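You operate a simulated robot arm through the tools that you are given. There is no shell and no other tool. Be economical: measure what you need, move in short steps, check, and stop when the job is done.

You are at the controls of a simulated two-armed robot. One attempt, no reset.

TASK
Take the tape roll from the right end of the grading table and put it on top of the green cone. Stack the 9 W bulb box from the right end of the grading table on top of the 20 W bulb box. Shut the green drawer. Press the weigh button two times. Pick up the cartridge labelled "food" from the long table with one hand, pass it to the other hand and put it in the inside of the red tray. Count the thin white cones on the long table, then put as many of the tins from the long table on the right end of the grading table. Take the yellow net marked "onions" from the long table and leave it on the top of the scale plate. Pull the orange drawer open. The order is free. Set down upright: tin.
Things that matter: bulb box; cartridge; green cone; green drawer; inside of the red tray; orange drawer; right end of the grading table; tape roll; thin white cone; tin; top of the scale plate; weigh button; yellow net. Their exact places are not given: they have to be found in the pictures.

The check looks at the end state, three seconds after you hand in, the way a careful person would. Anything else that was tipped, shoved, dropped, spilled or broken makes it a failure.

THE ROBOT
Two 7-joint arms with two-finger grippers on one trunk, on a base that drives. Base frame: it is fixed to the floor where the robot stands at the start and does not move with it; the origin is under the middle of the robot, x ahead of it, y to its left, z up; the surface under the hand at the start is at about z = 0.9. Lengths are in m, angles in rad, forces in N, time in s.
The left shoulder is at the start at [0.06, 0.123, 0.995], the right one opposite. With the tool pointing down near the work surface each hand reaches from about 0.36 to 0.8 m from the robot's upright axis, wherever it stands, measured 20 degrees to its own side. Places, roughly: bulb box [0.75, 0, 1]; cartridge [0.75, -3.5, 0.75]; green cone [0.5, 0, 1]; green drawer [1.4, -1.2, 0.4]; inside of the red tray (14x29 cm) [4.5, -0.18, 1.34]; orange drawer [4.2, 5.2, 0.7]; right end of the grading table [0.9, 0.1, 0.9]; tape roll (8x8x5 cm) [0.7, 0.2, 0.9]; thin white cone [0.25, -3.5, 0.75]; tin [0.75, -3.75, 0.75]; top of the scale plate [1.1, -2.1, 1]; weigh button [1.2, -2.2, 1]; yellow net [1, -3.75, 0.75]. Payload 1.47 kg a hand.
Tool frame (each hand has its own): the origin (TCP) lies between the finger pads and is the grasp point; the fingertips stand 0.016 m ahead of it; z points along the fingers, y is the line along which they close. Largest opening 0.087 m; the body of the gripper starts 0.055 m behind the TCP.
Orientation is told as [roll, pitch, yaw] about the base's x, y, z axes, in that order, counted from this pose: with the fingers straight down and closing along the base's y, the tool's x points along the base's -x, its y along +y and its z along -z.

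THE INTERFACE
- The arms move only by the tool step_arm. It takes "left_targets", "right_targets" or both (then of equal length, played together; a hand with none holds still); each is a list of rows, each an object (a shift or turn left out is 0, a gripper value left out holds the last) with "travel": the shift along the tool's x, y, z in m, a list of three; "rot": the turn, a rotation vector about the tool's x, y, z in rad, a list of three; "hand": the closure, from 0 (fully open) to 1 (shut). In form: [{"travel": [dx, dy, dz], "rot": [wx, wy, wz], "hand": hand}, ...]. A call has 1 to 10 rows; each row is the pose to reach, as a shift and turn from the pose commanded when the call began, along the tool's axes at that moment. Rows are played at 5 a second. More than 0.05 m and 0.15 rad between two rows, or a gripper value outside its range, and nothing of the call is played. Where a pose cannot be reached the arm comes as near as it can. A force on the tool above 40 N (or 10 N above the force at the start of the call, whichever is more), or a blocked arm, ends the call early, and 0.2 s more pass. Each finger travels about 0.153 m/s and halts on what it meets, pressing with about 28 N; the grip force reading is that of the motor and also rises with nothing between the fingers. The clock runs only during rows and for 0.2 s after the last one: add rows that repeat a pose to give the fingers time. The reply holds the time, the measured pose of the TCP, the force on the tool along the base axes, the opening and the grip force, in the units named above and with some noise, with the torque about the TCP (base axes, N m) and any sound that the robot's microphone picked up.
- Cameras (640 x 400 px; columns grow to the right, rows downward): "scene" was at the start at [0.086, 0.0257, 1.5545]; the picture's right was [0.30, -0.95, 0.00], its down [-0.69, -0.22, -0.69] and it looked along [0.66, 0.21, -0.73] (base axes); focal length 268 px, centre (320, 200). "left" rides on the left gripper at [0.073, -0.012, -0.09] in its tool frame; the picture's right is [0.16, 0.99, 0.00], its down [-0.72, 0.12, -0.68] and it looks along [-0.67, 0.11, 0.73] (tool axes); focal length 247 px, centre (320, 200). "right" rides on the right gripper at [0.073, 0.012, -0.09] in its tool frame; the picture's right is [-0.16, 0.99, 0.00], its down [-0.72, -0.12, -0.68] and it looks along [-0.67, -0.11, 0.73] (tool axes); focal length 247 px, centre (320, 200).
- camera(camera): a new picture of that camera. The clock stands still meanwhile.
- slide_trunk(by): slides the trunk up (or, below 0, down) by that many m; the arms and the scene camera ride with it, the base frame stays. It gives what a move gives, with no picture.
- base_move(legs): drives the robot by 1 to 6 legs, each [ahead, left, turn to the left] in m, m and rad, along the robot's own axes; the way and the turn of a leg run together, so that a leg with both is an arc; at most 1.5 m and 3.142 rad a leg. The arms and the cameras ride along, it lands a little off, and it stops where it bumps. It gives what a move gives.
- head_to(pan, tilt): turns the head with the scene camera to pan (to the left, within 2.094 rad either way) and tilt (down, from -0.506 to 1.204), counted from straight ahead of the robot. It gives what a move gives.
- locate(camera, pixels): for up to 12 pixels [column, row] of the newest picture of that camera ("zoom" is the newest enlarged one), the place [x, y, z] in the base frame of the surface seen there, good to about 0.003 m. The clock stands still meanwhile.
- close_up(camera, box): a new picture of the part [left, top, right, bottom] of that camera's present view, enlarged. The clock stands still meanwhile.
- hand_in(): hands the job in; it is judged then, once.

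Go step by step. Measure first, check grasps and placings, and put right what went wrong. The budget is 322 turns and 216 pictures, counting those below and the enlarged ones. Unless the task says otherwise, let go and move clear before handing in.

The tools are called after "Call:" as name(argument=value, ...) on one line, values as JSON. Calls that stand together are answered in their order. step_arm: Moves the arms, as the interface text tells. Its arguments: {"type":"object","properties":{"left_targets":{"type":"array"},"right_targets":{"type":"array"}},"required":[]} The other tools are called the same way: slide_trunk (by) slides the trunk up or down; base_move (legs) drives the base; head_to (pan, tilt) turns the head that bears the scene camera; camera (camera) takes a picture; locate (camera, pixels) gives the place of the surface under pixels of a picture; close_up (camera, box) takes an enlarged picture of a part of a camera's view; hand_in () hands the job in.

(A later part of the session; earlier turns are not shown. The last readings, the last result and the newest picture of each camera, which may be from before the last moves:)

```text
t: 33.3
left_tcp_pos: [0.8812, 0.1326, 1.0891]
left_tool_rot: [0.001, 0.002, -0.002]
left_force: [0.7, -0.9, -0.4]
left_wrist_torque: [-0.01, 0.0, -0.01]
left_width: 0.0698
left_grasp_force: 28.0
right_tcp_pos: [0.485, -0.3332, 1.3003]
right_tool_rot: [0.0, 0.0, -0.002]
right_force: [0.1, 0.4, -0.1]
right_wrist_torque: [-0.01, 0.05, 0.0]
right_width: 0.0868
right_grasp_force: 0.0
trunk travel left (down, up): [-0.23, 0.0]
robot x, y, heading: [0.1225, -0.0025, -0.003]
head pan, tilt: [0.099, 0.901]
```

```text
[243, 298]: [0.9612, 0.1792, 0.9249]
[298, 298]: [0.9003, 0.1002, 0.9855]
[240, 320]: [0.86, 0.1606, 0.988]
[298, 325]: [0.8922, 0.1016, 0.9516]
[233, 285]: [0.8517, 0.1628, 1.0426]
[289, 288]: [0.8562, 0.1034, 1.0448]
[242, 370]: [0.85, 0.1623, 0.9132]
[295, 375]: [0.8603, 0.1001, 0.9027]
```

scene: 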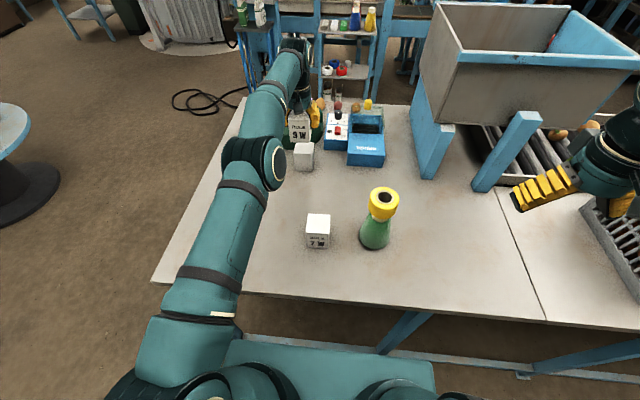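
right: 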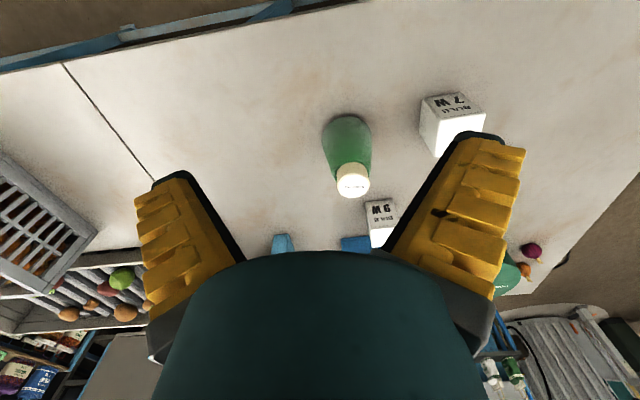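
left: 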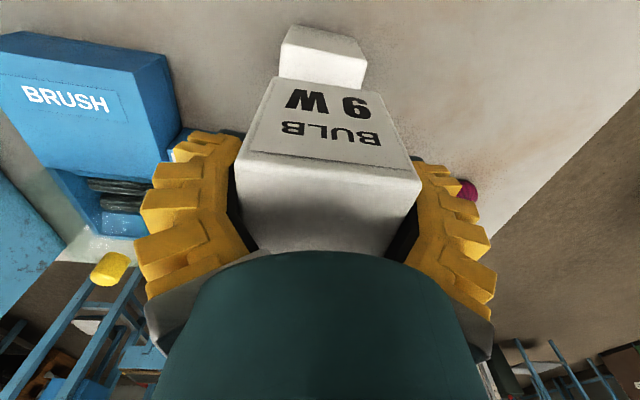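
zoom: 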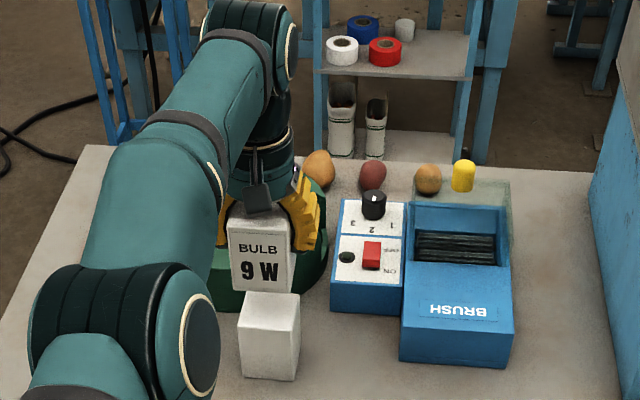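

Aligned within ~3 mm. I lower 4.4 cm.

Call:
step_arm(left_targets=[{"travel": [0.002, 0, 0.02]}, {"travel": [0.002, 0, 0.036]}, {"travel": [0.002, 0, 0.042]}, {"travel": [0.002, 0, 0.042]}])

Call:
close_up(camera="scene", box=[260, 80, 360, 190])

```text
t: 34.3
left_tcp_pos: [0.8802, 0.1323, 1.0463]
left_tool_rot: [-0.001, 0.001, -0.002]
left_force: [0.9, 0.6, -1.0]
left_wrist_torque: [0.02, 0.04, -0.01]
left_width: 0.0694
left_grasp_force: 27.8
right_tcp_pos: [0.488, -0.334, 1.3002]
right_tool_rot: [0.002, 0.0, -0.001]
right_force: [0.6, 0.8, -0.6]
right_wrist_torque: [0.02, 0.0, 0.02]
right_width: 0.0872
right_grasp_force: 0.1
trunk travel left (down, up): [-0.23, 0.0]
robot x, y, heading: [0.1222, -0.0004, -0.004]
head pan, tilt: [0.099, 0.901]
```

```text
3.64 times, centred on (310, 135) of scene
```

zoom: 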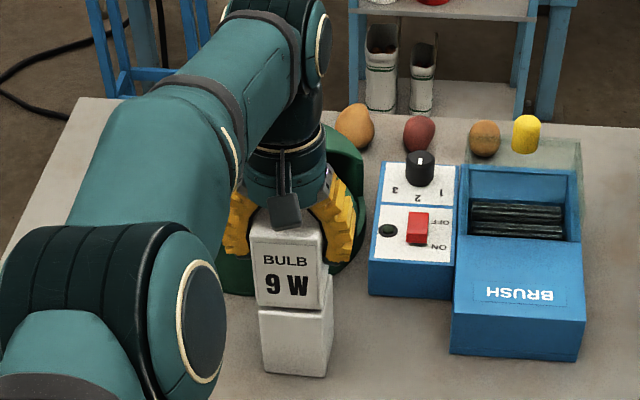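

Almost touching; small downward feel, then release.

Call:
step_arm(left_targets=[{"travel": [0, 0, 0.002]}, {"travel": [0, 0, 0.004]}, {"travel": [0, 0, 0.004]}])

```text
t: 35.1
left_tcp_pos: [0.88, 0.1318, 1.0439]
left_tool_rot: [0.001, 0.0, -0.003]
left_force: [0.0, 0.8, -0.8]
left_wrist_torque: [0.01, 0.02, 0.0]
left_width: 0.0696
left_grasp_force: 28.1
right_tcp_pos: [0.4863, -0.3339, 1.3008]
right_tool_rot: [-0.001, 0.0, -0.002]
right_force: [0.2, -0.4, 0.4]
right_wrist_torque: [0.01, 0.01, 0.0]
right_width: 0.087
right_grasp_force: 0.0
trunk travel left (down, up): [-0.23, 0.0]
robot x, y, heading: [0.1214, -0.0001, -0.002]
head pan, tilt: [0.099, 0.901]
```

Call:
step_arm(left_targets=[{"travel": [0, 0, 0.002]}, {"travel": [0, 0, 0.004]}, {"travel": [0, 0, 0.004]}])

```text
t: 35.9
left_tcp_pos: [0.8799, 0.1317, 1.0424]
left_tool_rot: [0.0, -0.003, -0.003]
left_force: [0.6, 2.9, 15.7]
left_wrist_torque: [-0.03, 0.18, 0.01]
left_width: 0.0697
left_grasp_force: 27.6
right_tcp_pos: [0.4852, -0.3344, 1.3003]
right_tool_rot: [0.001, -0.003, -0.002]
right_force: [0.9, -0.2, 0.6]
right_wrist_torque: [-0.01, -0.04, -0.02]
right_width: 0.087
right_grasp_force: 0.1
trunk travel left (down, up): [-0.23, 0.0]
robot x, y, heading: [0.119, 0.0004, -0.002]
head pan, tilt: [0.099, 0.901]
```

Contact at 15.7 N; ease up 2 mm, release and rise.

Call:
step_arm(left_targets=[{"travel": [0, 0, -0.002]}, {"travel": [0, 0, -0.002], "hand": 0.1}, {"travel": [0, 0, -0.002], "hand": 0}, {"travel": [0, 0, -0.002], "hand": 0}, {"travel": [0, 0, -0.03]}, {"travel": [0, 0, -0.07]}, {"travel": [0, 0, -0.1]}, {"travel": [0.04, 0, -0.12]}, {"travel": [0.08, 0, -0.14]}, {"travel": [0.12, 0, -0.15]}])

Call:
camera(camera="scene")

```text
t: 38.1
left_tcp_pos: [0.8579, 0.1241, 1.2138]
left_tool_rot: [0.0, 0.001, -0.003]
left_force: [-0.2, -0.5, -0.1]
left_wrist_torque: [0.05, -0.01, 0.01]
left_width: 0.0868
left_grasp_force: 0.0
left hand out of reach, approached as far as the arm can: row 7, 8, 9, 10
right_tcp_pos: [0.4852, -0.3351, 1.301]
right_tool_rot: [0.002, 0.001, -0.002]
right_force: [0.1, 0.0, 1.0]
right_wrist_torque: [0.06, -0.01, 0.02]
right_width: 0.0868
right_grasp_force: 0.1
trunk travel left (down, up): [-0.23, 0.0]
robot x, y, heading: [0.1217, -0.0012, -0.005]
head pan, tilt: [0.099, 0.901]
```

```text
188 pictures are left
```

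scene: 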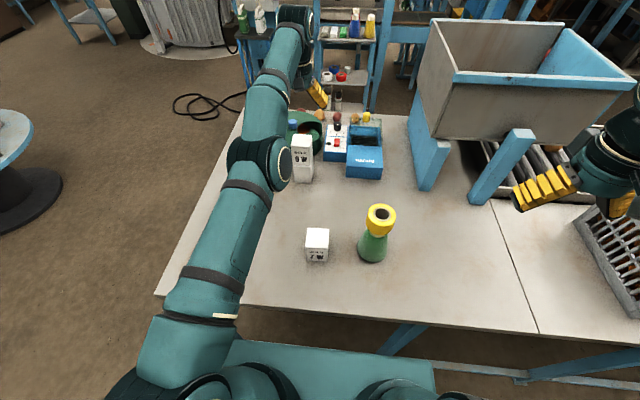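

Stack stands. I retract the left arm toward its home pose.

Call:
step_arm(left_targets=[{"travel": [0.03, 0.02, -0.02]}, {"travel": [0.06, 0.04, -0.04]}, {"travel": [0.1, 0.06, -0.05]}, {"travel": [0.14, 0.08, -0.06]}, {"travel": [0.18, 0.1, -0.06]}, {"travel": [0.21, 0.12, -0.06]}, {"travel": [0.24, 0.13, -0.06]}, {"travel": [0.24, 0.13, -0.06]}])

Call:
head_to(pan=-1.3, tilt=0.5)

Call:
camera(camera="scene")

```text
t: 39.9
left_tcp_pos: [0.8069, 0.2912, 1.3354]
left_tool_rot: [-0.001, 0.003, -0.003]
left_force: [0.4, -0.2, -0.7]
left_wrist_torque: [-0.01, 0.01, -0.01]
left_width: 0.0872
left_grasp_force: 0.2
left hand out of reach, approached as far as the arm can: row 1, 2, 3, 4, 5, 6, 7, 8
right_tcp_pos: [0.4863, -0.3347, 1.3006]
right_tool_rot: [0.0, 0.0, -0.002]
right_force: [0.1, 0.3, -0.4]
right_wrist_torque: [0.01, 0.02, -0.03]
right_width: 0.0872
right_grasp_force: 0.0
trunk travel left (down, up): [-0.23, 0.0]
robot x, y, heading: [0.1227, -0.0003, -0.006]
head pan, tilt: [0.099, 0.901]
```

```text
t: 41.4
left_tcp_pos: [0.8079, 0.2934, 1.3357]
left_tool_rot: [0.001, -0.001, -0.002]
left_force: [0.1, 0.1, 0.0]
left_wrist_torque: [0.03, 0.0, 0.01]
left_width: 0.0872
left_grasp_force: 0.0
right_tcp_pos: [0.4857, -0.3352, 1.3003]
right_tool_rot: [0.0, 0.0, -0.003]
right_force: [-0.4, 0.5, -0.4]
right_wrist_torque: [0.01, 0.02, 0.0]
right_width: 0.087
right_grasp_force: 0.1
trunk travel left (down, up): [-0.23, 0.0]
robot x, y, heading: [0.1209, 0.001, -0.0]
head pan, tilt: [-1.3, 0.499]
```

```text
187 pictures are left
```

scene: 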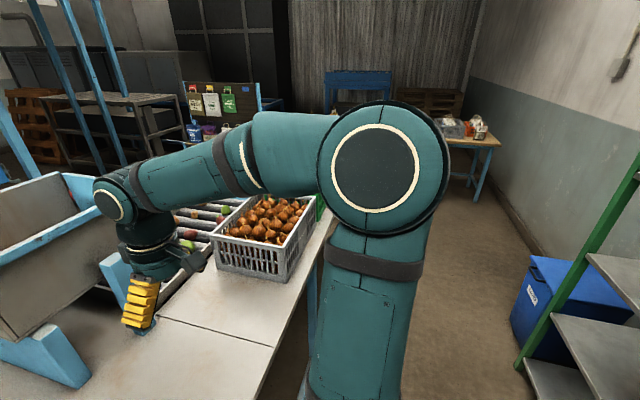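

The corridor to the right leads to the long table (480,140). First I pull the left arm further back.

Call:
step_arm(left_targets=[{"travel": [0.02, 0, 0.03]}, {"travel": [0.05, 0, 0.06]}, {"travel": [0.09, 0, 0.08]}, {"travel": [0.13, 0, 0.08]}, {"travel": [0.17, 0, 0.08]}, {"travel": [0.21, 0, 0.08]}, {"travel": [0.25, 0, 0.08]}, {"travel": [0.25, 0, 0.08]}])

Call:
head_to(pan=0.1, tilt=0.9)

Call:
camera(camera="scene")

```text
t: 43.2
left_tcp_pos: [0.7928, 0.3439, 1.3425]
left_tool_rot: [0.001, 0.001, -0.002]
left_force: [0.9, -1.1, -0.7]
left_wrist_torque: [-0.02, 0.01, 0.02]
left_width: 0.0868
left_grasp_force: 0.1
left hand out of reach, approached as far as the arm can: row 1, 2, 3, 4, 5, 6, 7, 8
right_tcp_pos: [0.4871, -0.3343, 1.301]
right_tool_rot: [-0.001, 0.0, -0.002]
right_force: [0.9, -0.4, -0.2]
right_wrist_torque: [0.02, 0.02, 0.02]
right_width: 0.0869
right_grasp_force: 0.1
trunk travel left (down, up): [-0.23, 0.0]
robot x, y, heading: [0.1191, -0.0045, -0.001]
head pan, tilt: [-1.3, 0.499]
```

```text
t: 44.7
left_tcp_pos: [0.7916, 0.3449, 1.3437]
left_tool_rot: [-0.001, -0.001, 0.0]
left_force: [0.2, 0.7, 0.0]
left_wrist_torque: [-0.02, -0.02, 0.03]
left_width: 0.0867
left_grasp_force: 0.2
right_tcp_pos: [0.4865, -0.3339, 1.3015]
right_tool_rot: [-0.001, 0.0, -0.001]
right_force: [0.0, 0.4, -0.2]
right_wrist_torque: [-0.01, 0.01, 0.0]
right_width: 0.0871
right_grasp_force: 0.0
trunk travel left (down, up): [-0.23, 0.0]
robot x, y, heading: [0.1215, -0.0015, -0.001]
head pan, tilt: [0.099, 0.901]
```

```text
186 pictures are left
```

scene: 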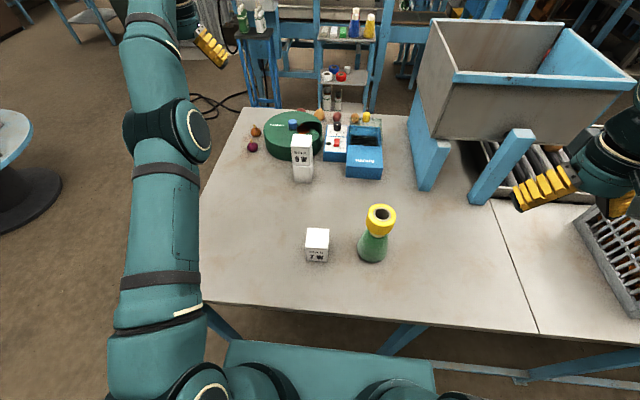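

The table end state looks good. The left arm is at a boundary; I lower it and pull back, away from the table objects (free floor left of table).

Call:
step_arm(left_targets=[{"travel": [0, 0, 0.04]}, {"travel": [0, 0, 0.08]}, {"travel": [0, 0, 0.12]}, {"travel": [0.03, 0, 0.14]}, {"travel": [0.06, 0, 0.14]}, {"travel": [0.09, 0, 0.14]}, {"travel": [0.12, 0, 0.14]}, {"travel": [0.15, 0, 0.14]}, {"travel": [0.15, 0, 0.14]}])

```text
t: 46.7
left_tcp_pos: [0.8097, 0.4053, 1.2503]
left_tool_rot: [-0.001, 0.002, -0.002]
left_force: [0.4, -0.8, -0.1]
left_wrist_torque: [0.03, 0.02, 0.04]
left_width: 0.0872
left_grasp_force: 0.1
left hand out of reach, approached as far as the arm can: row 1, 2, 3, 4, 5, 6, 7, 8, 9
right_tcp_pos: [0.4864, -0.3346, 1.3011]
right_tool_rot: [0.002, 0.0, -0.001]
right_force: [0.3, 0.2, 0.0]
right_wrist_torque: [0.02, 0.0, -0.05]
right_width: 0.0873
right_grasp_force: 0.0
trunk travel left (down, up): [-0.23, 0.0]
robot x, y, heading: [0.1249, -0.004, -0.004]
head pan, tilt: [0.099, 0.901]
```

Still pinned. I try tilting the hand forward while pulling back to break the singular pose.

Call:
step_arm(left_targets=[{"travel": [0.01, 0, 0], "rot": [0, -0.12, 0]}, {"travel": [0.03, 0, 0], "rot": [0, -0.24, 0]}, {"travel": [0.05, 0, 0], "rot": [0, -0.36, 0]}, {"travel": [0.08, 0, 0], "rot": [0, -0.48, 0]}, {"travel": [0.11, 0, 0], "rot": [0, -0.6, 0]}, {"travel": [0.14, 0, 0], "rot": [0, -0.6, 0]}, {"travel": [0.17, 0, 0], "rot": [0, -0.6, 0]}, {"travel": [0.17, 0, 0], "rot": [0, -0.6, 0]}])

Call:
camera(camera="scene")

```text
t: 48.5
left_tcp_pos: [0.8433, 0.5158, 1.3443]
left_tool_rot: [-0.001, -0.599, -0.002]
left_force: [0.1, -0.1, -0.9]
left_wrist_torque: [0.01, -0.02, -0.02]
left_width: 0.0871
left_grasp_force: 0.0
left hand out of reach, approached as far as the arm can: row 1, 2, 3, 4, 5, 6, 7, 8
right_tcp_pos: [0.4864, -0.3347, 1.2995]
right_tool_rot: [-0.001, 0.0, -0.001]
right_force: [-0.8, 0.0, -0.3]
right_wrist_torque: [0.01, -0.02, 0.01]
right_width: 0.0867
right_grasp_force: 0.0
trunk travel left (down, up): [-0.23, 0.0]
robot x, y, heading: [0.1207, 0.0034, -0.003]
head pan, tilt: [0.099, 0.901]
```

```text
185 pictures are left
```

scene: 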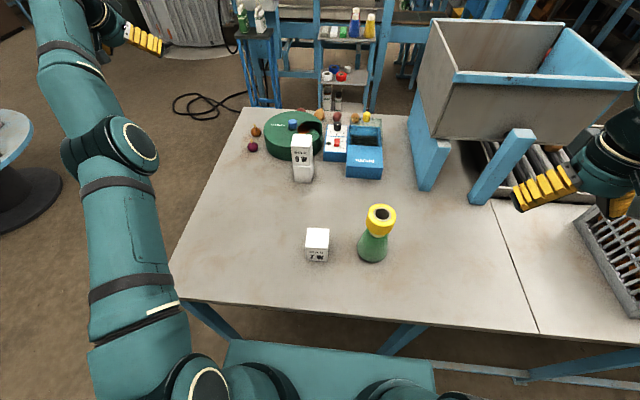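

The arm looks near-straight. I probe other directions: back to fingers-down while moving right (-y) at a safe height.

Call:
step_arm(left_targets=[{"travel": [0, -0.02, 0], "rot": [0, 0.12, 0]}, {"travel": [0, -0.05, 0], "rot": [0, 0.24, 0]}, {"travel": [0, -0.08, 0], "rot": [0, 0.36, 0]}, {"travel": [0, -0.11, 0], "rot": [0, 0.48, 0]}, {"travel": [0, -0.14, 0], "rot": [0, 0.6, 0]}, {"travel": [0, -0.17, 0], "rot": [0, 0.72, 0]}, {"travel": [0, -0.2, 0], "rot": [0, 0.84, 0]}, {"travel": [0, -0.2, 0], "rot": [0, 0.9, 0]}])

```text
t: 50.3
left_tcp_pos: [0.7754, 0.3246, 1.3101]
left_tool_rot: [0.0, 0.178, -0.002]
left_force: [-0.1, 0.4, -0.5]
left_wrist_torque: [0.03, 0.01, -0.01]
left_width: 0.0873
left_grasp_force: 0.2
left hand out of reach, approached as far as the arm can: row 1, 2, 3, 4, 5, 6, 7, 8
right_tcp_pos: [0.487, -0.3346, 1.2997]
right_tool_rot: [0.001, -0.002, 0.0]
right_force: [-0.1, 0.0, 0.7]
right_wrist_torque: [-0.04, 0.02, -0.01]
right_width: 0.0867
right_grasp_force: 0.0
trunk travel left (down, up): [-0.23, 0.0]
robot x, y, heading: [0.1228, 0.0006, -0.002]
head pan, tilt: [0.099, 0.901]
```

I try pushing outward past full extension, then pulling in, to flip the elbow off its stop.

Call:
step_arm(left_targets=[{"travel": [-0.04, 0.02, -0.01], "rot": [0, -0.12, 0]}, {"travel": [-0.08, 0.04, -0.02], "rot": [0, -0.178, 0]}, {"travel": [-0.12, 0.06, -0.03], "rot": [0, -0.178, 0]}, {"travel": [-0.08, 0.04, 0], "rot": [0, -0.178, 0]}, {"travel": [-0.04, 0.02, 0.02], "rot": [0, -0.178, 0]}, {"travel": [0, 0, 0.05], "rot": [0, -0.178, 0]}, {"travel": [0.03, 0, 0.08], "rot": [0, -0.178, 0]}, {"travel": [0.06, 0, 0.11], "rot": [0, -0.178, 0]}, {"travel": [0.1, 0, 0.11], "rot": [0, -0.178, 0]}])

```text
refused: row 4 steps farther than a row can; nothing moved
```

Call:
step_arm(left_targets=[{"travel": [-0.04, 0.02, -0.01], "rot": [0, -0.12, 0]}, {"travel": [-0.08, 0.04, -0.02], "rot": [0, -0.178, 0]}, {"travel": [-0.12, 0.06, -0.03], "rot": [0, -0.178, 0]}, {"travel": [-0.08, 0.04, -0.01], "rot": [0, -0.178, 0]}, {"travel": [-0.04, 0.02, 0.01], "rot": [0, -0.178, 0]}, {"travel": [0, 0, 0.03], "rot": [0, -0.178, 0]}, {"travel": [0.03, 0, 0.06], "rot": [0, -0.178, 0]}, {"travel": [0.06, 0, 0.09], "rot": [0, -0.178, 0]}, {"travel": [0.1, 0, 0.11], "rot": [0, -0.178, 0]}])

Call:
camera(camera="scene")

```text
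t: 52.3
left_tcp_pos: [0.6579, 0.3198, 1.2211]
left_tool_rot: [0.002, -0.003, -0.001]
left_force: [-0.2, 0.2, -0.6]
left_wrist_torque: [-0.02, -0.03, 0.02]
left_width: 0.0871
left_grasp_force: 0.1
left hand out of reach, approached as far as the arm can: row 1, 2, 3, 4
right_tcp_pos: [0.4853, -0.3343, 1.3016]
right_tool_rot: [0.0, -0.001, -0.001]
right_force: [-0.2, 0.2, 0.0]
right_wrist_torque: [0.02, -0.03, -0.02]
right_width: 0.0868
right_grasp_force: 0.1
trunk travel left (down, up): [-0.23, 0.0]
robot x, y, heading: [0.1232, 0.0005, -0.001]
head pan, tilt: [0.099, 0.901]
```

```text
184 pictures are left
```

scene: 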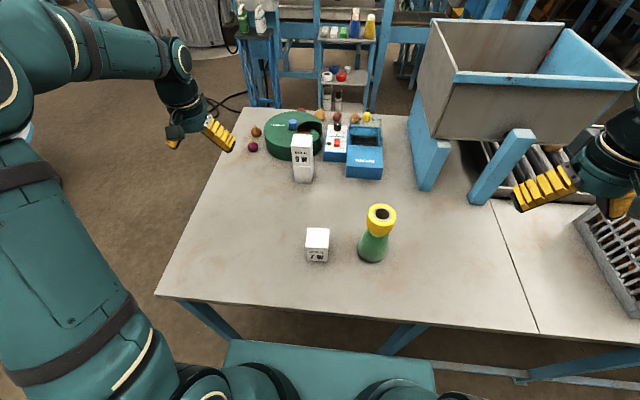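

The elbow is free again. I retract both hands for driving, then back off and survey around.

Call:
step_arm(left_targets=[{"travel": [0.03, -0.01, 0]}, {"travel": [0.06, -0.02, 0]}, {"travel": [0.09, -0.03, 0]}, {"travel": [0.11, -0.04, 0]}], right_targets=[{"travel": [0, 0.015, 0.02]}, {"travel": [0, 0.03, 0.04]}, {"travel": [0, 0.045, 0.06]}, {"travel": [0, 0.06, 0.08]}])

Call:
base_move(legs=[[-0.2, 0, 0]])

Call:
head_to(pan=-1.57, tilt=0.5)

Call:
camera(camera="scene")

Call:
head_to(pan=-0.75, tilt=0.4)

Call:
camera(camera="scene")

```text
t: 53.3
left_tcp_pos: [0.548, 0.2813, 1.2186]
left_tool_rot: [0.001, -0.002, -0.003]
left_force: [0.3, 0.1, -0.2]
left_wrist_torque: [0.0, -0.01, -0.02]
left_width: 0.0869
left_grasp_force: 0.1
right_tcp_pos: [0.4875, -0.2732, 1.2203]
right_tool_rot: [0.001, 0.0, -0.002]
right_force: [0.0, -0.1, 0.1]
right_wrist_torque: [-0.01, 0.02, 0.0]
right_width: 0.0871
right_grasp_force: 0.1
trunk travel left (down, up): [-0.23, 0.0]
robot x, y, heading: [0.1227, -0.003, -0.001]
head pan, tilt: [0.099, 0.901]
```

```text
t: 54.9
left_tcp_pos: [0.3515, 0.2828, 1.2181]
left_tool_rot: [0.0, -0.001, -0.003]
left_force: [-0.8, -0.9, -0.1]
left_wrist_torque: [0.03, 0.02, -0.01]
left_width: 0.0871
left_grasp_force: 0.1
right_tcp_pos: [0.2881, -0.2744, 1.221]
right_tool_rot: [-0.001, 0.0, -0.003]
right_force: [-0.2, 0.6, -0.4]
right_wrist_torque: [-0.01, -0.03, -0.03]
right_width: 0.0871
right_grasp_force: 0.1
trunk travel left (down, up): [-0.23, 0.0]
robot x, y, heading: [-0.0766, -0.0032, -0.007]
head pan, tilt: [0.099, 0.901]
```

```text
t: 56.6
left_tcp_pos: [0.3515, 0.2816, 1.2195]
left_tool_rot: [0.0, -0.001, -0.003]
left_force: [-0.7, 0.5, 0.1]
left_wrist_torque: [0.01, 0.02, 0.0]
left_width: 0.0868
left_grasp_force: 0.2
right_tcp_pos: [0.2879, -0.2726, 1.2199]
right_tool_rot: [0.002, 0.001, -0.004]
right_force: [-0.2, 0.4, 0.3]
right_wrist_torque: [-0.01, 0.02, 0.02]
right_width: 0.0869
right_grasp_force: 0.1
trunk travel left (down, up): [-0.23, 0.0]
robot x, y, heading: [-0.0767, 0.0013, -0.005]
head pan, tilt: [-1.571, 0.499]
```

```text
183 pictures are left
```

scene: 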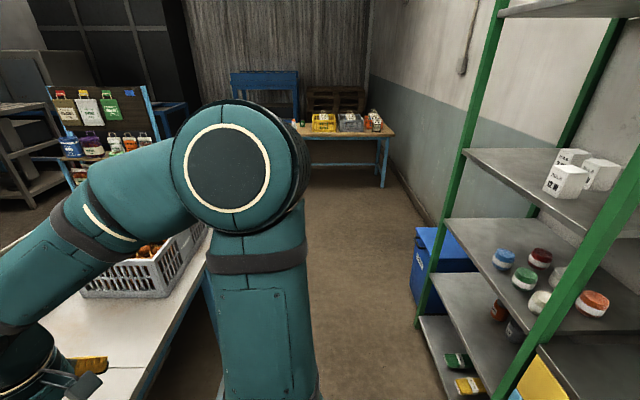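

```text
t: 57.8
left_tcp_pos: [0.3511, 0.2828, 1.2188]
left_tool_rot: [0.0, -0.002, -0.003]
left_force: [-0.4, -0.3, -0.2]
left_wrist_torque: [0.0, -0.02, 0.0]
left_width: 0.087
left_grasp_force: 0.1
right_tcp_pos: [0.2877, -0.2732, 1.2202]
right_tool_rot: [-0.001, 0.0, -0.004]
right_force: [-0.2, 0.1, -0.7]
right_wrist_torque: [0.01, -0.02, 0.02]
right_width: 0.0871
right_grasp_force: 0.0
trunk travel left (down, up): [-0.23, 0.0]
robot x, y, heading: [-0.0766, -0.0001, -0.005]
head pan, tilt: [-0.75, 0.4]
```

```text
182 pictures are left
```

scene: 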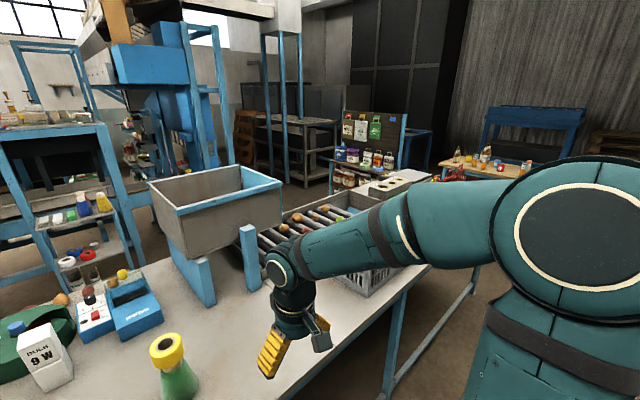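

The corridor toward -y (between table edge x≈0.42 and rack x≈-0.75) is clear; the long table is at the end. I turn to face -y and drive partway.

Call:
base_move(legs=[[0, 0, -1.571], [1.2, 0.0, 0]])

Call:
head_to(pan=0.3, tilt=0.35)

Call:
camera(camera="scene")

```text
t: 67.6
left_tcp_pos: [0.2761, -1.612, 1.2181]
left_tool_rot: [0.001, -0.003, -1.521]
left_force: [0.6, -0.1, 0.4]
left_wrist_torque: [0.02, 0.03, 0.05]
left_width: 0.087
left_grasp_force: 0.1
right_tcp_pos: [-0.2823, -1.5781, 1.2206]
right_tool_rot: [0.0, 0.001, -1.522]
right_force: [0.1, 0.4, 0.2]
right_wrist_torque: [0.01, 0.04, -0.01]
right_width: 0.0871
right_grasp_force: 0.1
trunk travel left (down, up): [-0.23, 0.0]
robot x, y, heading: [-0.0281, -1.1977, -1.523]
head pan, tilt: [-0.75, 0.4]
```

```text
t: 68.9
left_tcp_pos: [0.2754, -1.6107, 1.2176]
left_tool_rot: [0.001, -0.001, -1.522]
left_force: [-0.4, -0.6, 0.6]
left_wrist_torque: [0.0, 0.02, -0.03]
left_width: 0.0871
left_grasp_force: 0.2
right_tcp_pos: [-0.2824, -1.5782, 1.2203]
right_tool_rot: [0.0, 0.0, -1.522]
right_force: [-0.6, -0.1, 0.7]
right_wrist_torque: [0.01, 0.02, -0.03]
right_width: 0.087
right_grasp_force: 0.0
trunk travel left (down, up): [-0.23, 0.0]
robot x, y, heading: [-0.0268, -1.1978, -1.524]
head pan, tilt: [0.3, 0.351]
```

```text
181 pictures are left
```

scene: 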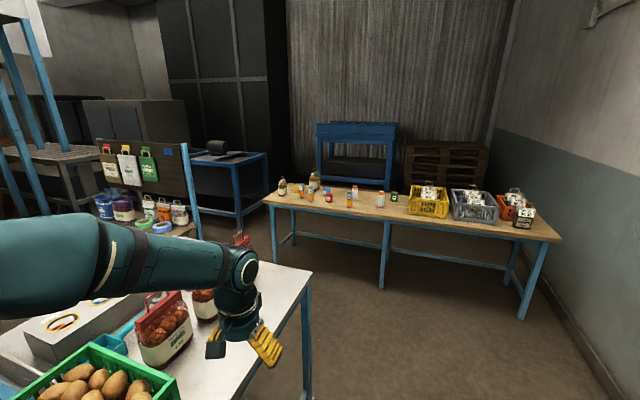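

The long table with crates, cones and tins is ahead at (400,210). Let me zoom there and look at the scale on the left.

Call:
close_up(camera="scene", box=[260, 160, 420, 230])

Call:
close_up(camera="scene", box=[400, 170, 560, 250])

Call:
head_to(pan=1.0, tilt=0.5)

Call:
camera(camera="scene")

```text
4.00 times, centred on (340, 195) of scene
```

zoom: 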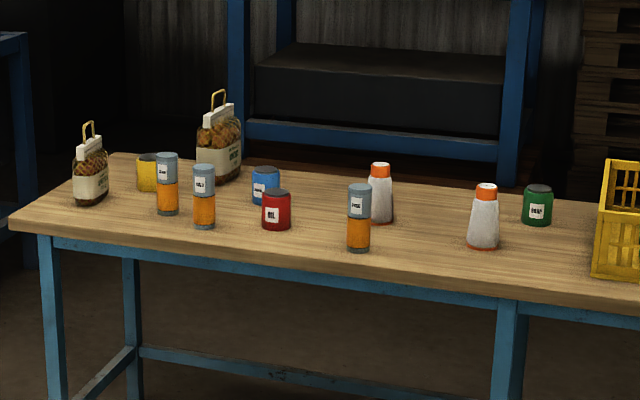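

```text
4.00 times, centred on (480, 210) of scene
```

zoom: 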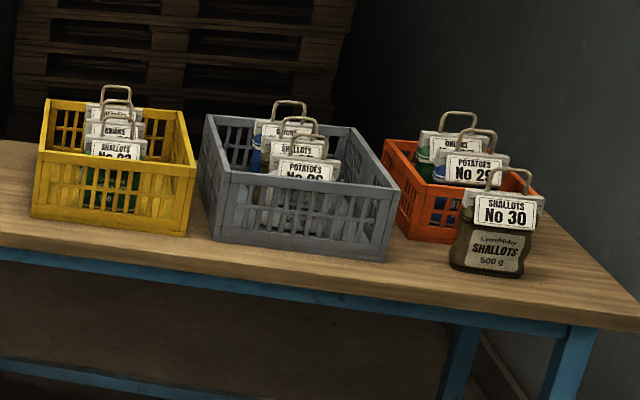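

```text
t: 70.0
left_tcp_pos: [0.2756, -1.6126, 1.219]
left_tool_rot: [0.002, -0.002, -1.522]
left_force: [0.3, 0.7, -0.1]
left_wrist_torque: [-0.03, 0.01, 0.0]
left_width: 0.087
left_grasp_force: 0.0
right_tcp_pos: [-0.2827, -1.5775, 1.2211]
right_tool_rot: [-0.001, 0.001, -1.523]
right_force: [-0.6, 0.3, -0.3]
right_wrist_torque: [0.0, 0.0, 0.0]
right_width: 0.087
right_grasp_force: 0.1
trunk travel left (down, up): [-0.23, 0.0]
robot x, y, heading: [-0.0284, -1.1971, -1.523]
head pan, tilt: [1.0, 0.499]
```

```text
178 pictures are left
```

scene: 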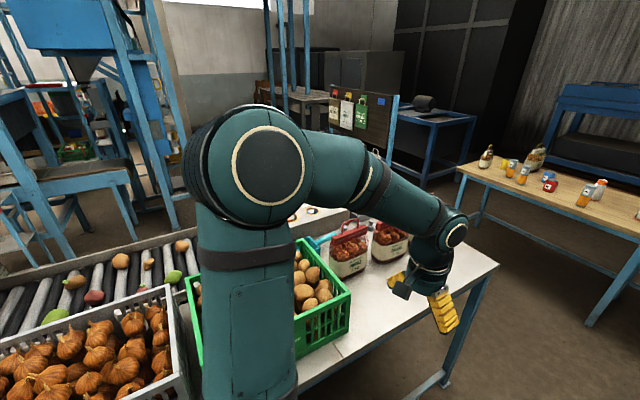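

Two white cones with orange tops, three grey/orange cartridges, tins (red, blue, green, yellow?) and two nets are on the long table. I drive on to see both the scale and the long table closer.

Call:
base_move(legs=[[0.75, 0.0, -0.04]])

Call:
camera(camera="scene")

Call:
head_to(pan=1.5, tilt=0.6)

Call:
camera(camera="scene")

```text
t: 74.0
left_tcp_pos: [0.2789, -2.3577, 1.2178]
left_tool_rot: [-0.001, -0.003, -1.564]
left_force: [1.1, 0.4, 0.0]
left_wrist_torque: [0.01, -0.06, 0.0]
left_width: 0.087
left_grasp_force: 0.0
right_tcp_pos: [-0.2763, -2.3004, 1.2203]
right_tool_rot: [0.001, 0.0, -1.563]
right_force: [0.2, 0.1, -0.6]
right_wrist_torque: [0.01, -0.01, 0.01]
right_width: 0.0867
right_grasp_force: 0.1
trunk travel left (down, up): [-0.23, 0.0]
robot x, y, heading: [-0.0075, -1.9318, -1.561]
head pan, tilt: [1.0, 0.499]
```

```text
177 pictures are left
```

scene: 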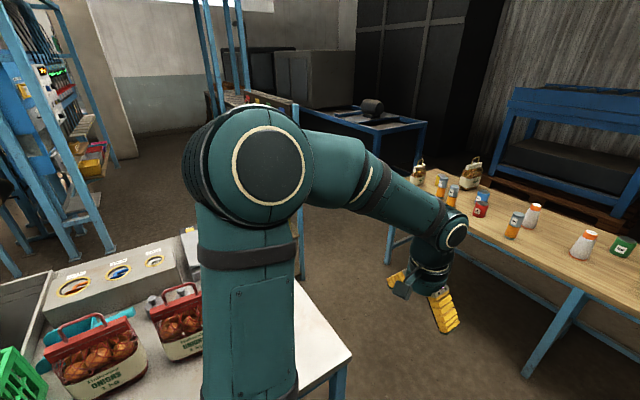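

```text
t: 74.9
left_tcp_pos: [0.2786, -2.3573, 1.2184]
left_tool_rot: [0.0, -0.001, -1.564]
left_force: [-0.3, -0.5, -0.5]
left_wrist_torque: [0.01, 0.01, 0.0]
left_width: 0.0872
left_grasp_force: 0.1
right_tcp_pos: [-0.2761, -2.3007, 1.22]
right_tool_rot: [0.0, -0.001, -1.563]
right_force: [0.2, 0.0, -0.7]
right_wrist_torque: [-0.01, 0.0, -0.02]
right_width: 0.0872
right_grasp_force: 0.1
trunk travel left (down, up): [-0.23, 0.0]
robot x, y, heading: [-0.0072, -1.9311, -1.565]
head pan, tilt: [1.499, 0.6]
```

```text
176 pictures are left
```

scene: 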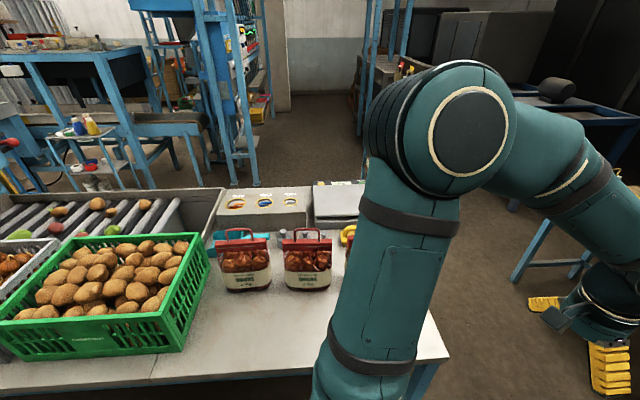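

The scale's grey plate is at (338,200) behind two red nets. I measure distances to the long table before approaching.

Call:
head_to(pan=0.3, tilt=0.55)

Call:
camera(camera="scene")

```text
t: 76.3
left_tcp_pos: [0.2785, -2.3565, 1.2185]
left_tool_rot: [0.0, -0.002, -1.564]
left_force: [-0.6, 0.4, 0.3]
left_wrist_torque: [-0.02, -0.02, 0.01]
left_width: 0.0869
left_grasp_force: 0.1
right_tcp_pos: [-0.2776, -2.3005, 1.2204]
right_tool_rot: [0.001, 0.0, -1.563]
right_force: [-0.6, -0.4, -0.4]
right_wrist_torque: [0.0, 0.01, -0.03]
right_width: 0.0868
right_grasp_force: 0.0
trunk travel left (down, up): [-0.23, 0.0]
robot x, y, heading: [-0.0096, -1.9361, -1.567]
head pan, tilt: [0.3, 0.55]
```

```text
175 pictures are left
```

scene: 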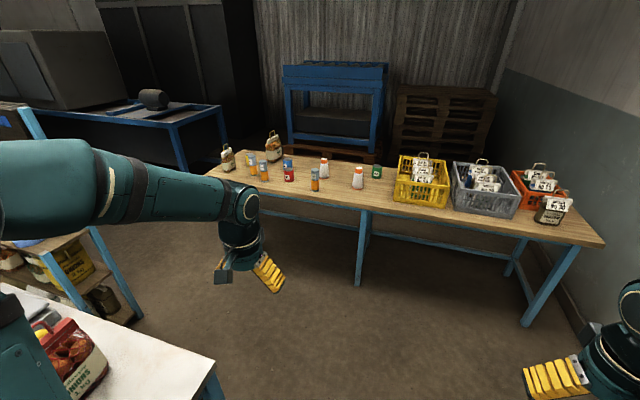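

Call:
close_up(camera="scene", box=[210, 130, 450, 220])

Call:
locate(camera="scene", pixels=[[227, 168], [274, 158], [289, 178], [315, 190], [325, 178], [357, 186], [376, 178], [262, 178], [207, 178], [360, 213], [215, 362], [350, 330]])

```text
2.67 times, centred on (330, 175) of scene
```

zoom: 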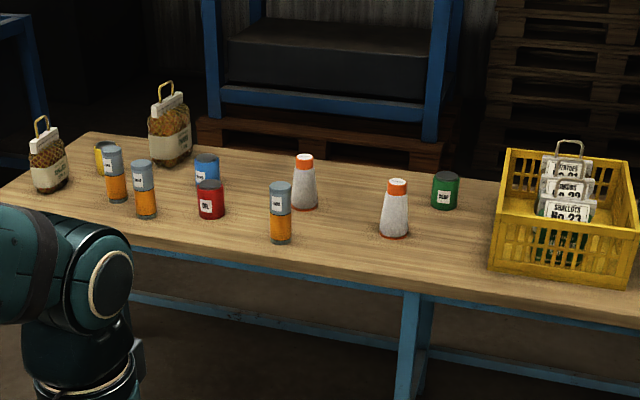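

```text
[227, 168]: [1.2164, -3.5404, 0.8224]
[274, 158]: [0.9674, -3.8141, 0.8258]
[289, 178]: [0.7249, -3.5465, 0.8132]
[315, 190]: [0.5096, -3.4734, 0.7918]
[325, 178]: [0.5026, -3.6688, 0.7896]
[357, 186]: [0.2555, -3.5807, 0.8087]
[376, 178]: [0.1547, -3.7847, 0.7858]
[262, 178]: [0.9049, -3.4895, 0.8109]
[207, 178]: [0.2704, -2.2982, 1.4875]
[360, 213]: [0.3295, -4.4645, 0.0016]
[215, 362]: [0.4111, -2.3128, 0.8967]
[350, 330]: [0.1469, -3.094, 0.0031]
```

Two white cones seen; tins red, blue, yellow, green; table top ≈ 0.75. I drive up to the table around x≈0.75 and lower the trunk.

Call:
base_move(legs=[[0.85, 0, 0], [0, 0.75, 0]])

Call:
slide_trunk(by=-0.18)

Call:
head_to(pan=0.2, tilt=0.75)

Call:
camera(camera="scene")

```text
t: 87.3
left_tcp_pos: [1.0273, -3.1915, 1.2191]
left_tool_rot: [0.001, -0.002, -1.571]
left_force: [-0.5, -0.3, -0.2]
left_wrist_torque: [-0.03, 0.03, 0.01]
left_width: 0.0868
left_grasp_force: 0.1
right_tcp_pos: [0.4717, -3.1309, 1.2191]
right_tool_rot: [0.001, -0.001, -1.567]
right_force: [1.2, 0.4, 0.5]
right_wrist_torque: [0.0, 0.0, -0.02]
right_width: 0.0871
right_grasp_force: 0.0
trunk travel left (down, up): [-0.23, 0.0]
robot x, y, heading: [0.7404, -2.7675, -1.563]
head pan, tilt: [0.3, 0.55]
```

```text
t: 89.3
left_tcp_pos: [1.0273, -3.1918, 1.0392]
left_tool_rot: [0.0, -0.001, -1.566]
left_force: [-1.5, -0.1, 0.0]
left_wrist_torque: [0.01, -0.02, 0.03]
left_width: 0.0873
left_grasp_force: 0.1
right_tcp_pos: [0.4707, -3.1324, 1.0407]
right_tool_rot: [0.001, 0.0, -1.567]
right_force: [1.4, 0.6, 0.1]
right_wrist_torque: [0.02, 0.02, -0.02]
right_width: 0.0869
right_grasp_force: 0.1
trunk travel left (down, up): [-0.05, 0.18]
robot x, y, heading: [0.7441, -2.7627, -1.567]
head pan, tilt: [0.3, 0.55]
```

```text
t: 90.0
left_tcp_pos: [1.0273, -3.1908, 1.0389]
left_tool_rot: [0.0, -0.002, -1.568]
left_force: [0.0, 0.3, -0.6]
left_wrist_torque: [0.06, 0.02, -0.02]
left_width: 0.0874
left_grasp_force: 0.1
right_tcp_pos: [0.4716, -3.1319, 1.0395]
right_tool_rot: [0.0, 0.002, -1.566]
right_force: [0.6, -0.7, 0.4]
right_wrist_torque: [-0.01, -0.03, 0.02]
right_width: 0.0872
right_grasp_force: 0.0
trunk travel left (down, up): [-0.05, 0.18]
robot x, y, heading: [0.7394, -2.7671, -1.571]
head pan, tilt: [0.201, 0.75]
```

```text
173 pictures are left
```

scene: 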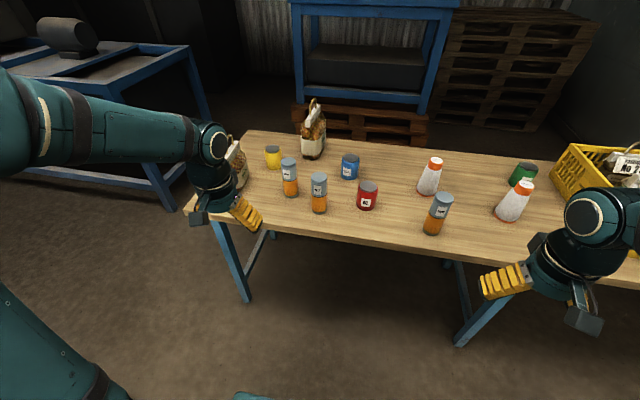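

Call:
close_up(camera="scene", box=[210, 90, 350, 220])

Call:
close_up(camera="scene", box=[330, 130, 560, 250])

```text
3.08 times, centred on (280, 155) of scene
```

zoom: 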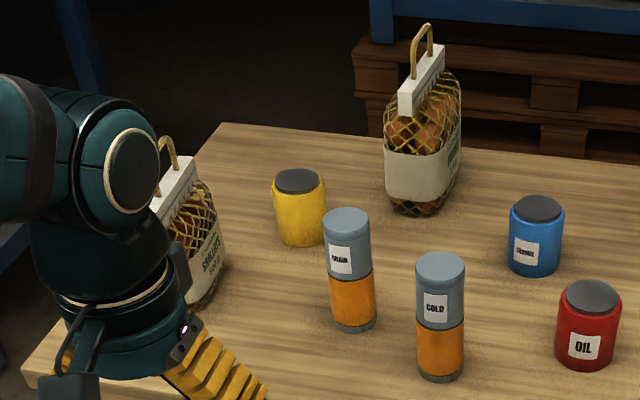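

```text
2.78 times, centred on (445, 190) of scene
```

zoom: 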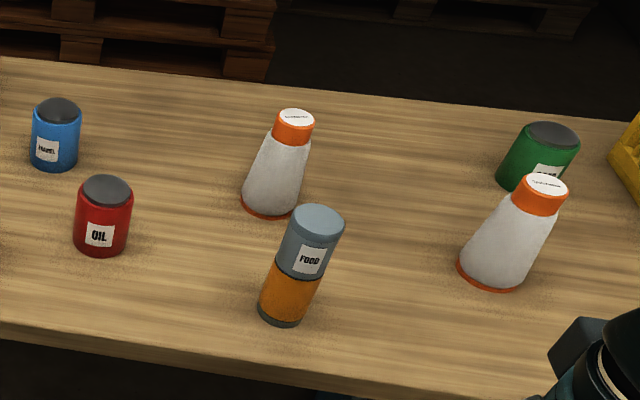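

"FOOD" is the cartridge at (437,213). The left net reads "Shallots"; I look more closely at the far net (313,130) and measure.

Call:
close_up(camera="scene", box=[285, 90, 345, 170])

Call:
locate(camera="scene", pixels=[[300, 225], [420, 243], [245, 130], [313, 160], [313, 105], [318, 135], [303, 135], [350, 160], [437, 198], [431, 233], [367, 185], [367, 207]])

```text
5.00 times, centred on (315, 130) of scene
```

zoom: 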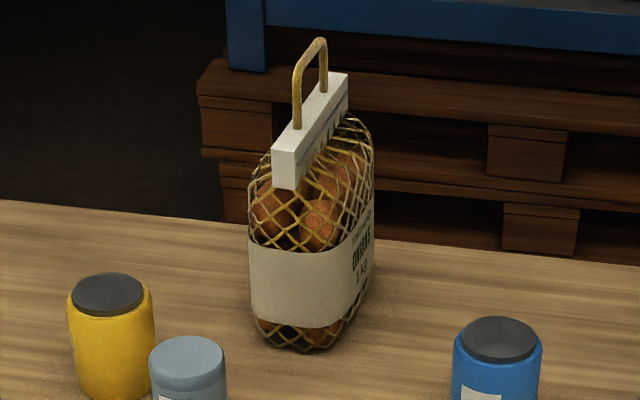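

```text
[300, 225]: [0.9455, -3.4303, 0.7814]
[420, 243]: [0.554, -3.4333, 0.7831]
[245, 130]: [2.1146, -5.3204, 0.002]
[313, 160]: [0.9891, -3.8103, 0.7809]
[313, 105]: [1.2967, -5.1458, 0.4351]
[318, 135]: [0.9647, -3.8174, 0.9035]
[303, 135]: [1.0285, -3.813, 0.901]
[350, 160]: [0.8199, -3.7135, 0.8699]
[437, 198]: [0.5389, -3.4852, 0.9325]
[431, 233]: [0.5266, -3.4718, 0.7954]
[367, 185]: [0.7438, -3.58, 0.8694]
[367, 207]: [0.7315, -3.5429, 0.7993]
```

Table top is z≈0.782, front edge y≈-3.39. The far net's label looks like "ONIONS". I check under-table clearance and measure the net before moving closer.

Call:
locate(camera="zoom", pixels=[[285, 175], [338, 85], [312, 130], [298, 120], [324, 85], [318, 42], [265, 270], [335, 290], [372, 200], [255, 200], [300, 345]])

Call:
locate(camera="scene", pixels=[[247, 298], [463, 345], [265, 240], [350, 250], [215, 222], [480, 258]])

```text
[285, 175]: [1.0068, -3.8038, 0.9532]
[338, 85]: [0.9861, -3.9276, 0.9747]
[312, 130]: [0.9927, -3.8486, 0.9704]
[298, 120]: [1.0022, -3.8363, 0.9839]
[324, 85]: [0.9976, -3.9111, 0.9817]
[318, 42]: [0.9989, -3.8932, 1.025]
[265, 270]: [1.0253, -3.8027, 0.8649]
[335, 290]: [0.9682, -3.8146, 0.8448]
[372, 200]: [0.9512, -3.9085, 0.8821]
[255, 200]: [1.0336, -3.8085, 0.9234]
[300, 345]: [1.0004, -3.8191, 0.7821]
```

```text
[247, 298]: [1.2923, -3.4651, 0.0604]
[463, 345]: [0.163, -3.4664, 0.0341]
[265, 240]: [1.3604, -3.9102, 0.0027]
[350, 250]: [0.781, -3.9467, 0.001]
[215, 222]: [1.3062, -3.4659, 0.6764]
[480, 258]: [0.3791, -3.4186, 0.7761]
```

Header bar runs (1.007,-3.80)–(0.986,-3.93), top z≈0.98, handle top ≈1.03. Free span between legs x 0.16–1.30, so I move in to y≈-3.1 after raising the hands slightly.

Call:
step_arm(left_targets=[{"travel": [0, 0, -0.04]}, {"travel": [0, -0.02, -0.08]}, {"travel": [0, -0.05, -0.1]}], right_targets=[{"travel": [0, 0, -0.04]}, {"travel": [0, 0, -0.08]}, {"travel": [0, 0, -0.1]}])

Call:
base_move(legs=[[0.33, 0.08, 0]])

Call:
camera(camera="left")

Call:
camera(camera="scene")

```text
t: 90.8
left_tcp_pos: [0.9758, -3.1881, 1.1393]
left_tool_rot: [0.001, -0.003, -1.566]
left_force: [0.2, 0.0, -0.8]
left_wrist_torque: [-0.01, 0.0, 0.02]
left_width: 0.087
left_grasp_force: 0.0
right_tcp_pos: [0.472, -3.1315, 1.1411]
right_tool_rot: [0.0, 0.001, -1.568]
right_force: [-0.6, 0.5, 0.5]
right_wrist_torque: [-0.01, 0.01, -0.01]
right_width: 0.0868
right_grasp_force: 0.0
trunk travel left (down, up): [-0.05, 0.18]
robot x, y, heading: [0.7471, -2.7659, -1.564]
head pan, tilt: [0.201, 0.75]
```

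```text
t: 93.1
left_tcp_pos: [1.0571, -3.5177, 1.1371]
left_tool_rot: [-0.001, -0.001, -1.571]
left_force: [0.2, -0.3, -0.2]
left_wrist_torque: [0.01, -0.03, 0.02]
left_width: 0.0869
left_grasp_force: 0.1
right_tcp_pos: [0.5517, -3.461, 1.1398]
right_tool_rot: [0.0, 0.0, -1.569]
right_force: [0.0, -0.3, 0.5]
right_wrist_torque: [0.03, 0.01, 0.01]
right_width: 0.0868
right_grasp_force: 0.1
trunk travel left (down, up): [-0.05, 0.18]
robot x, y, heading: [0.8218, -3.0883, -1.564]
head pan, tilt: [0.201, 0.75]
```

```text
169 pictures are left
```

left: 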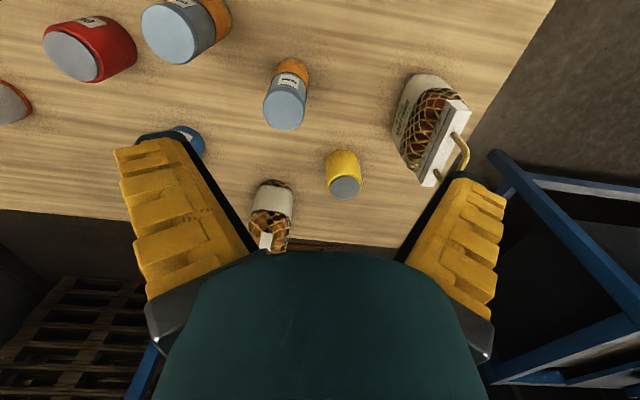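

```text
168 pictures are left
```

scene: 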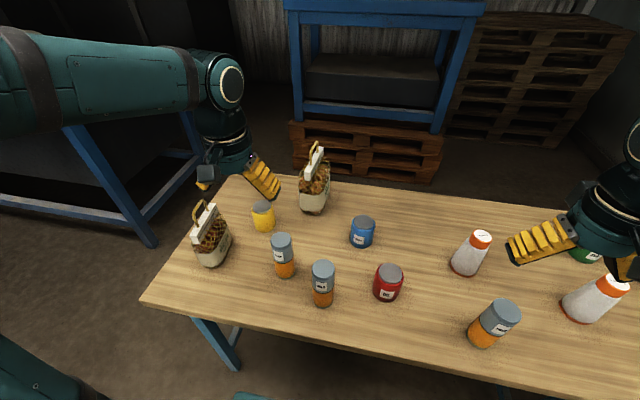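

Call:
close_up(camera="scene", box=[290, 135, 345, 220])

Call:
locate(camera="zoom", pixels=[[300, 120], [340, 80], [320, 100]])

```text
4.71 times, centred on (318, 178) of scene
```

zoom: 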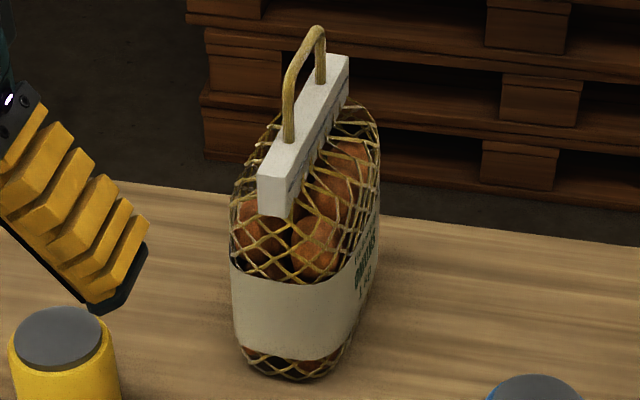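

```text
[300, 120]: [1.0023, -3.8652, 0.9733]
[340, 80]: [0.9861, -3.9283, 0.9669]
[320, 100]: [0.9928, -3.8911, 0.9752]
```

The label is nearly edge-on. I turn the right wrist camera to view that face.

Call:
step_arm(right_targets=[{"travel": [-0.02, 0.02, 0.0], "rot": [0, 0, -0.14]}, {"travel": [-0.04, 0.04, 0], "rot": [0, 0, -0.28]}, {"travel": [-0.06, 0.06, 0], "rot": [0, 0, -0.42]}, {"travel": [-0.08, 0.08, 0], "rot": [0, 0, -0.56]}, {"travel": [-0.1, 0.1, 0], "rot": [0, 0, -0.7]}, {"travel": [-0.1, 0.12, 0], "rot": [0, 0, -0.84]}])

Call:
camera(camera="right")

```text
t: 94.5
left_tcp_pos: [1.0577, -3.5174, 1.1379]
left_tool_rot: [0.0, -0.001, -1.568]
left_force: [1.3, -0.6, -0.2]
left_wrist_torque: [-0.02, 0.01, -0.03]
left_width: 0.0871
left_grasp_force: 0.0
right_tcp_pos: [0.6721, -3.5622, 1.1411]
right_tool_rot: [-0.001, 0.0, -0.726]
right_force: [0.5, 0.3, -0.2]
right_wrist_torque: [-0.02, 0.0, 0.01]
right_width: 0.0872
right_grasp_force: 0.0
trunk travel left (down, up): [-0.05, 0.18]
robot x, y, heading: [0.8281, -3.0968, -1.568]
head pan, tilt: [0.201, 0.75]
```

```text
166 pictures are left
```

right: 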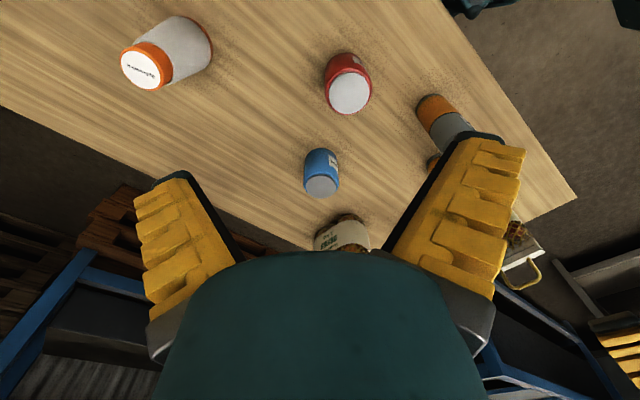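

Call:
close_up(camera="right", box=[300, 200, 390, 256])

```text
7.11 times, centred on (345, 228) of right
```

zoom: 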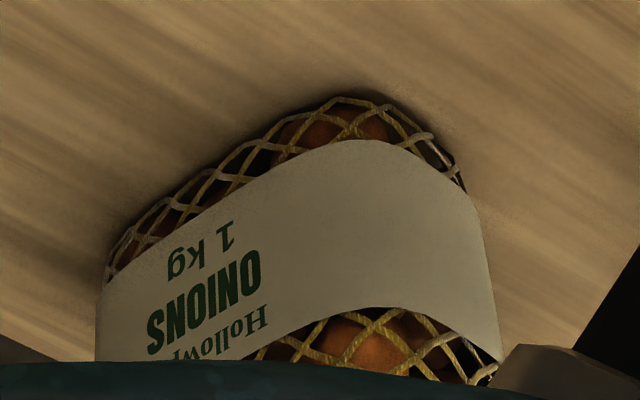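

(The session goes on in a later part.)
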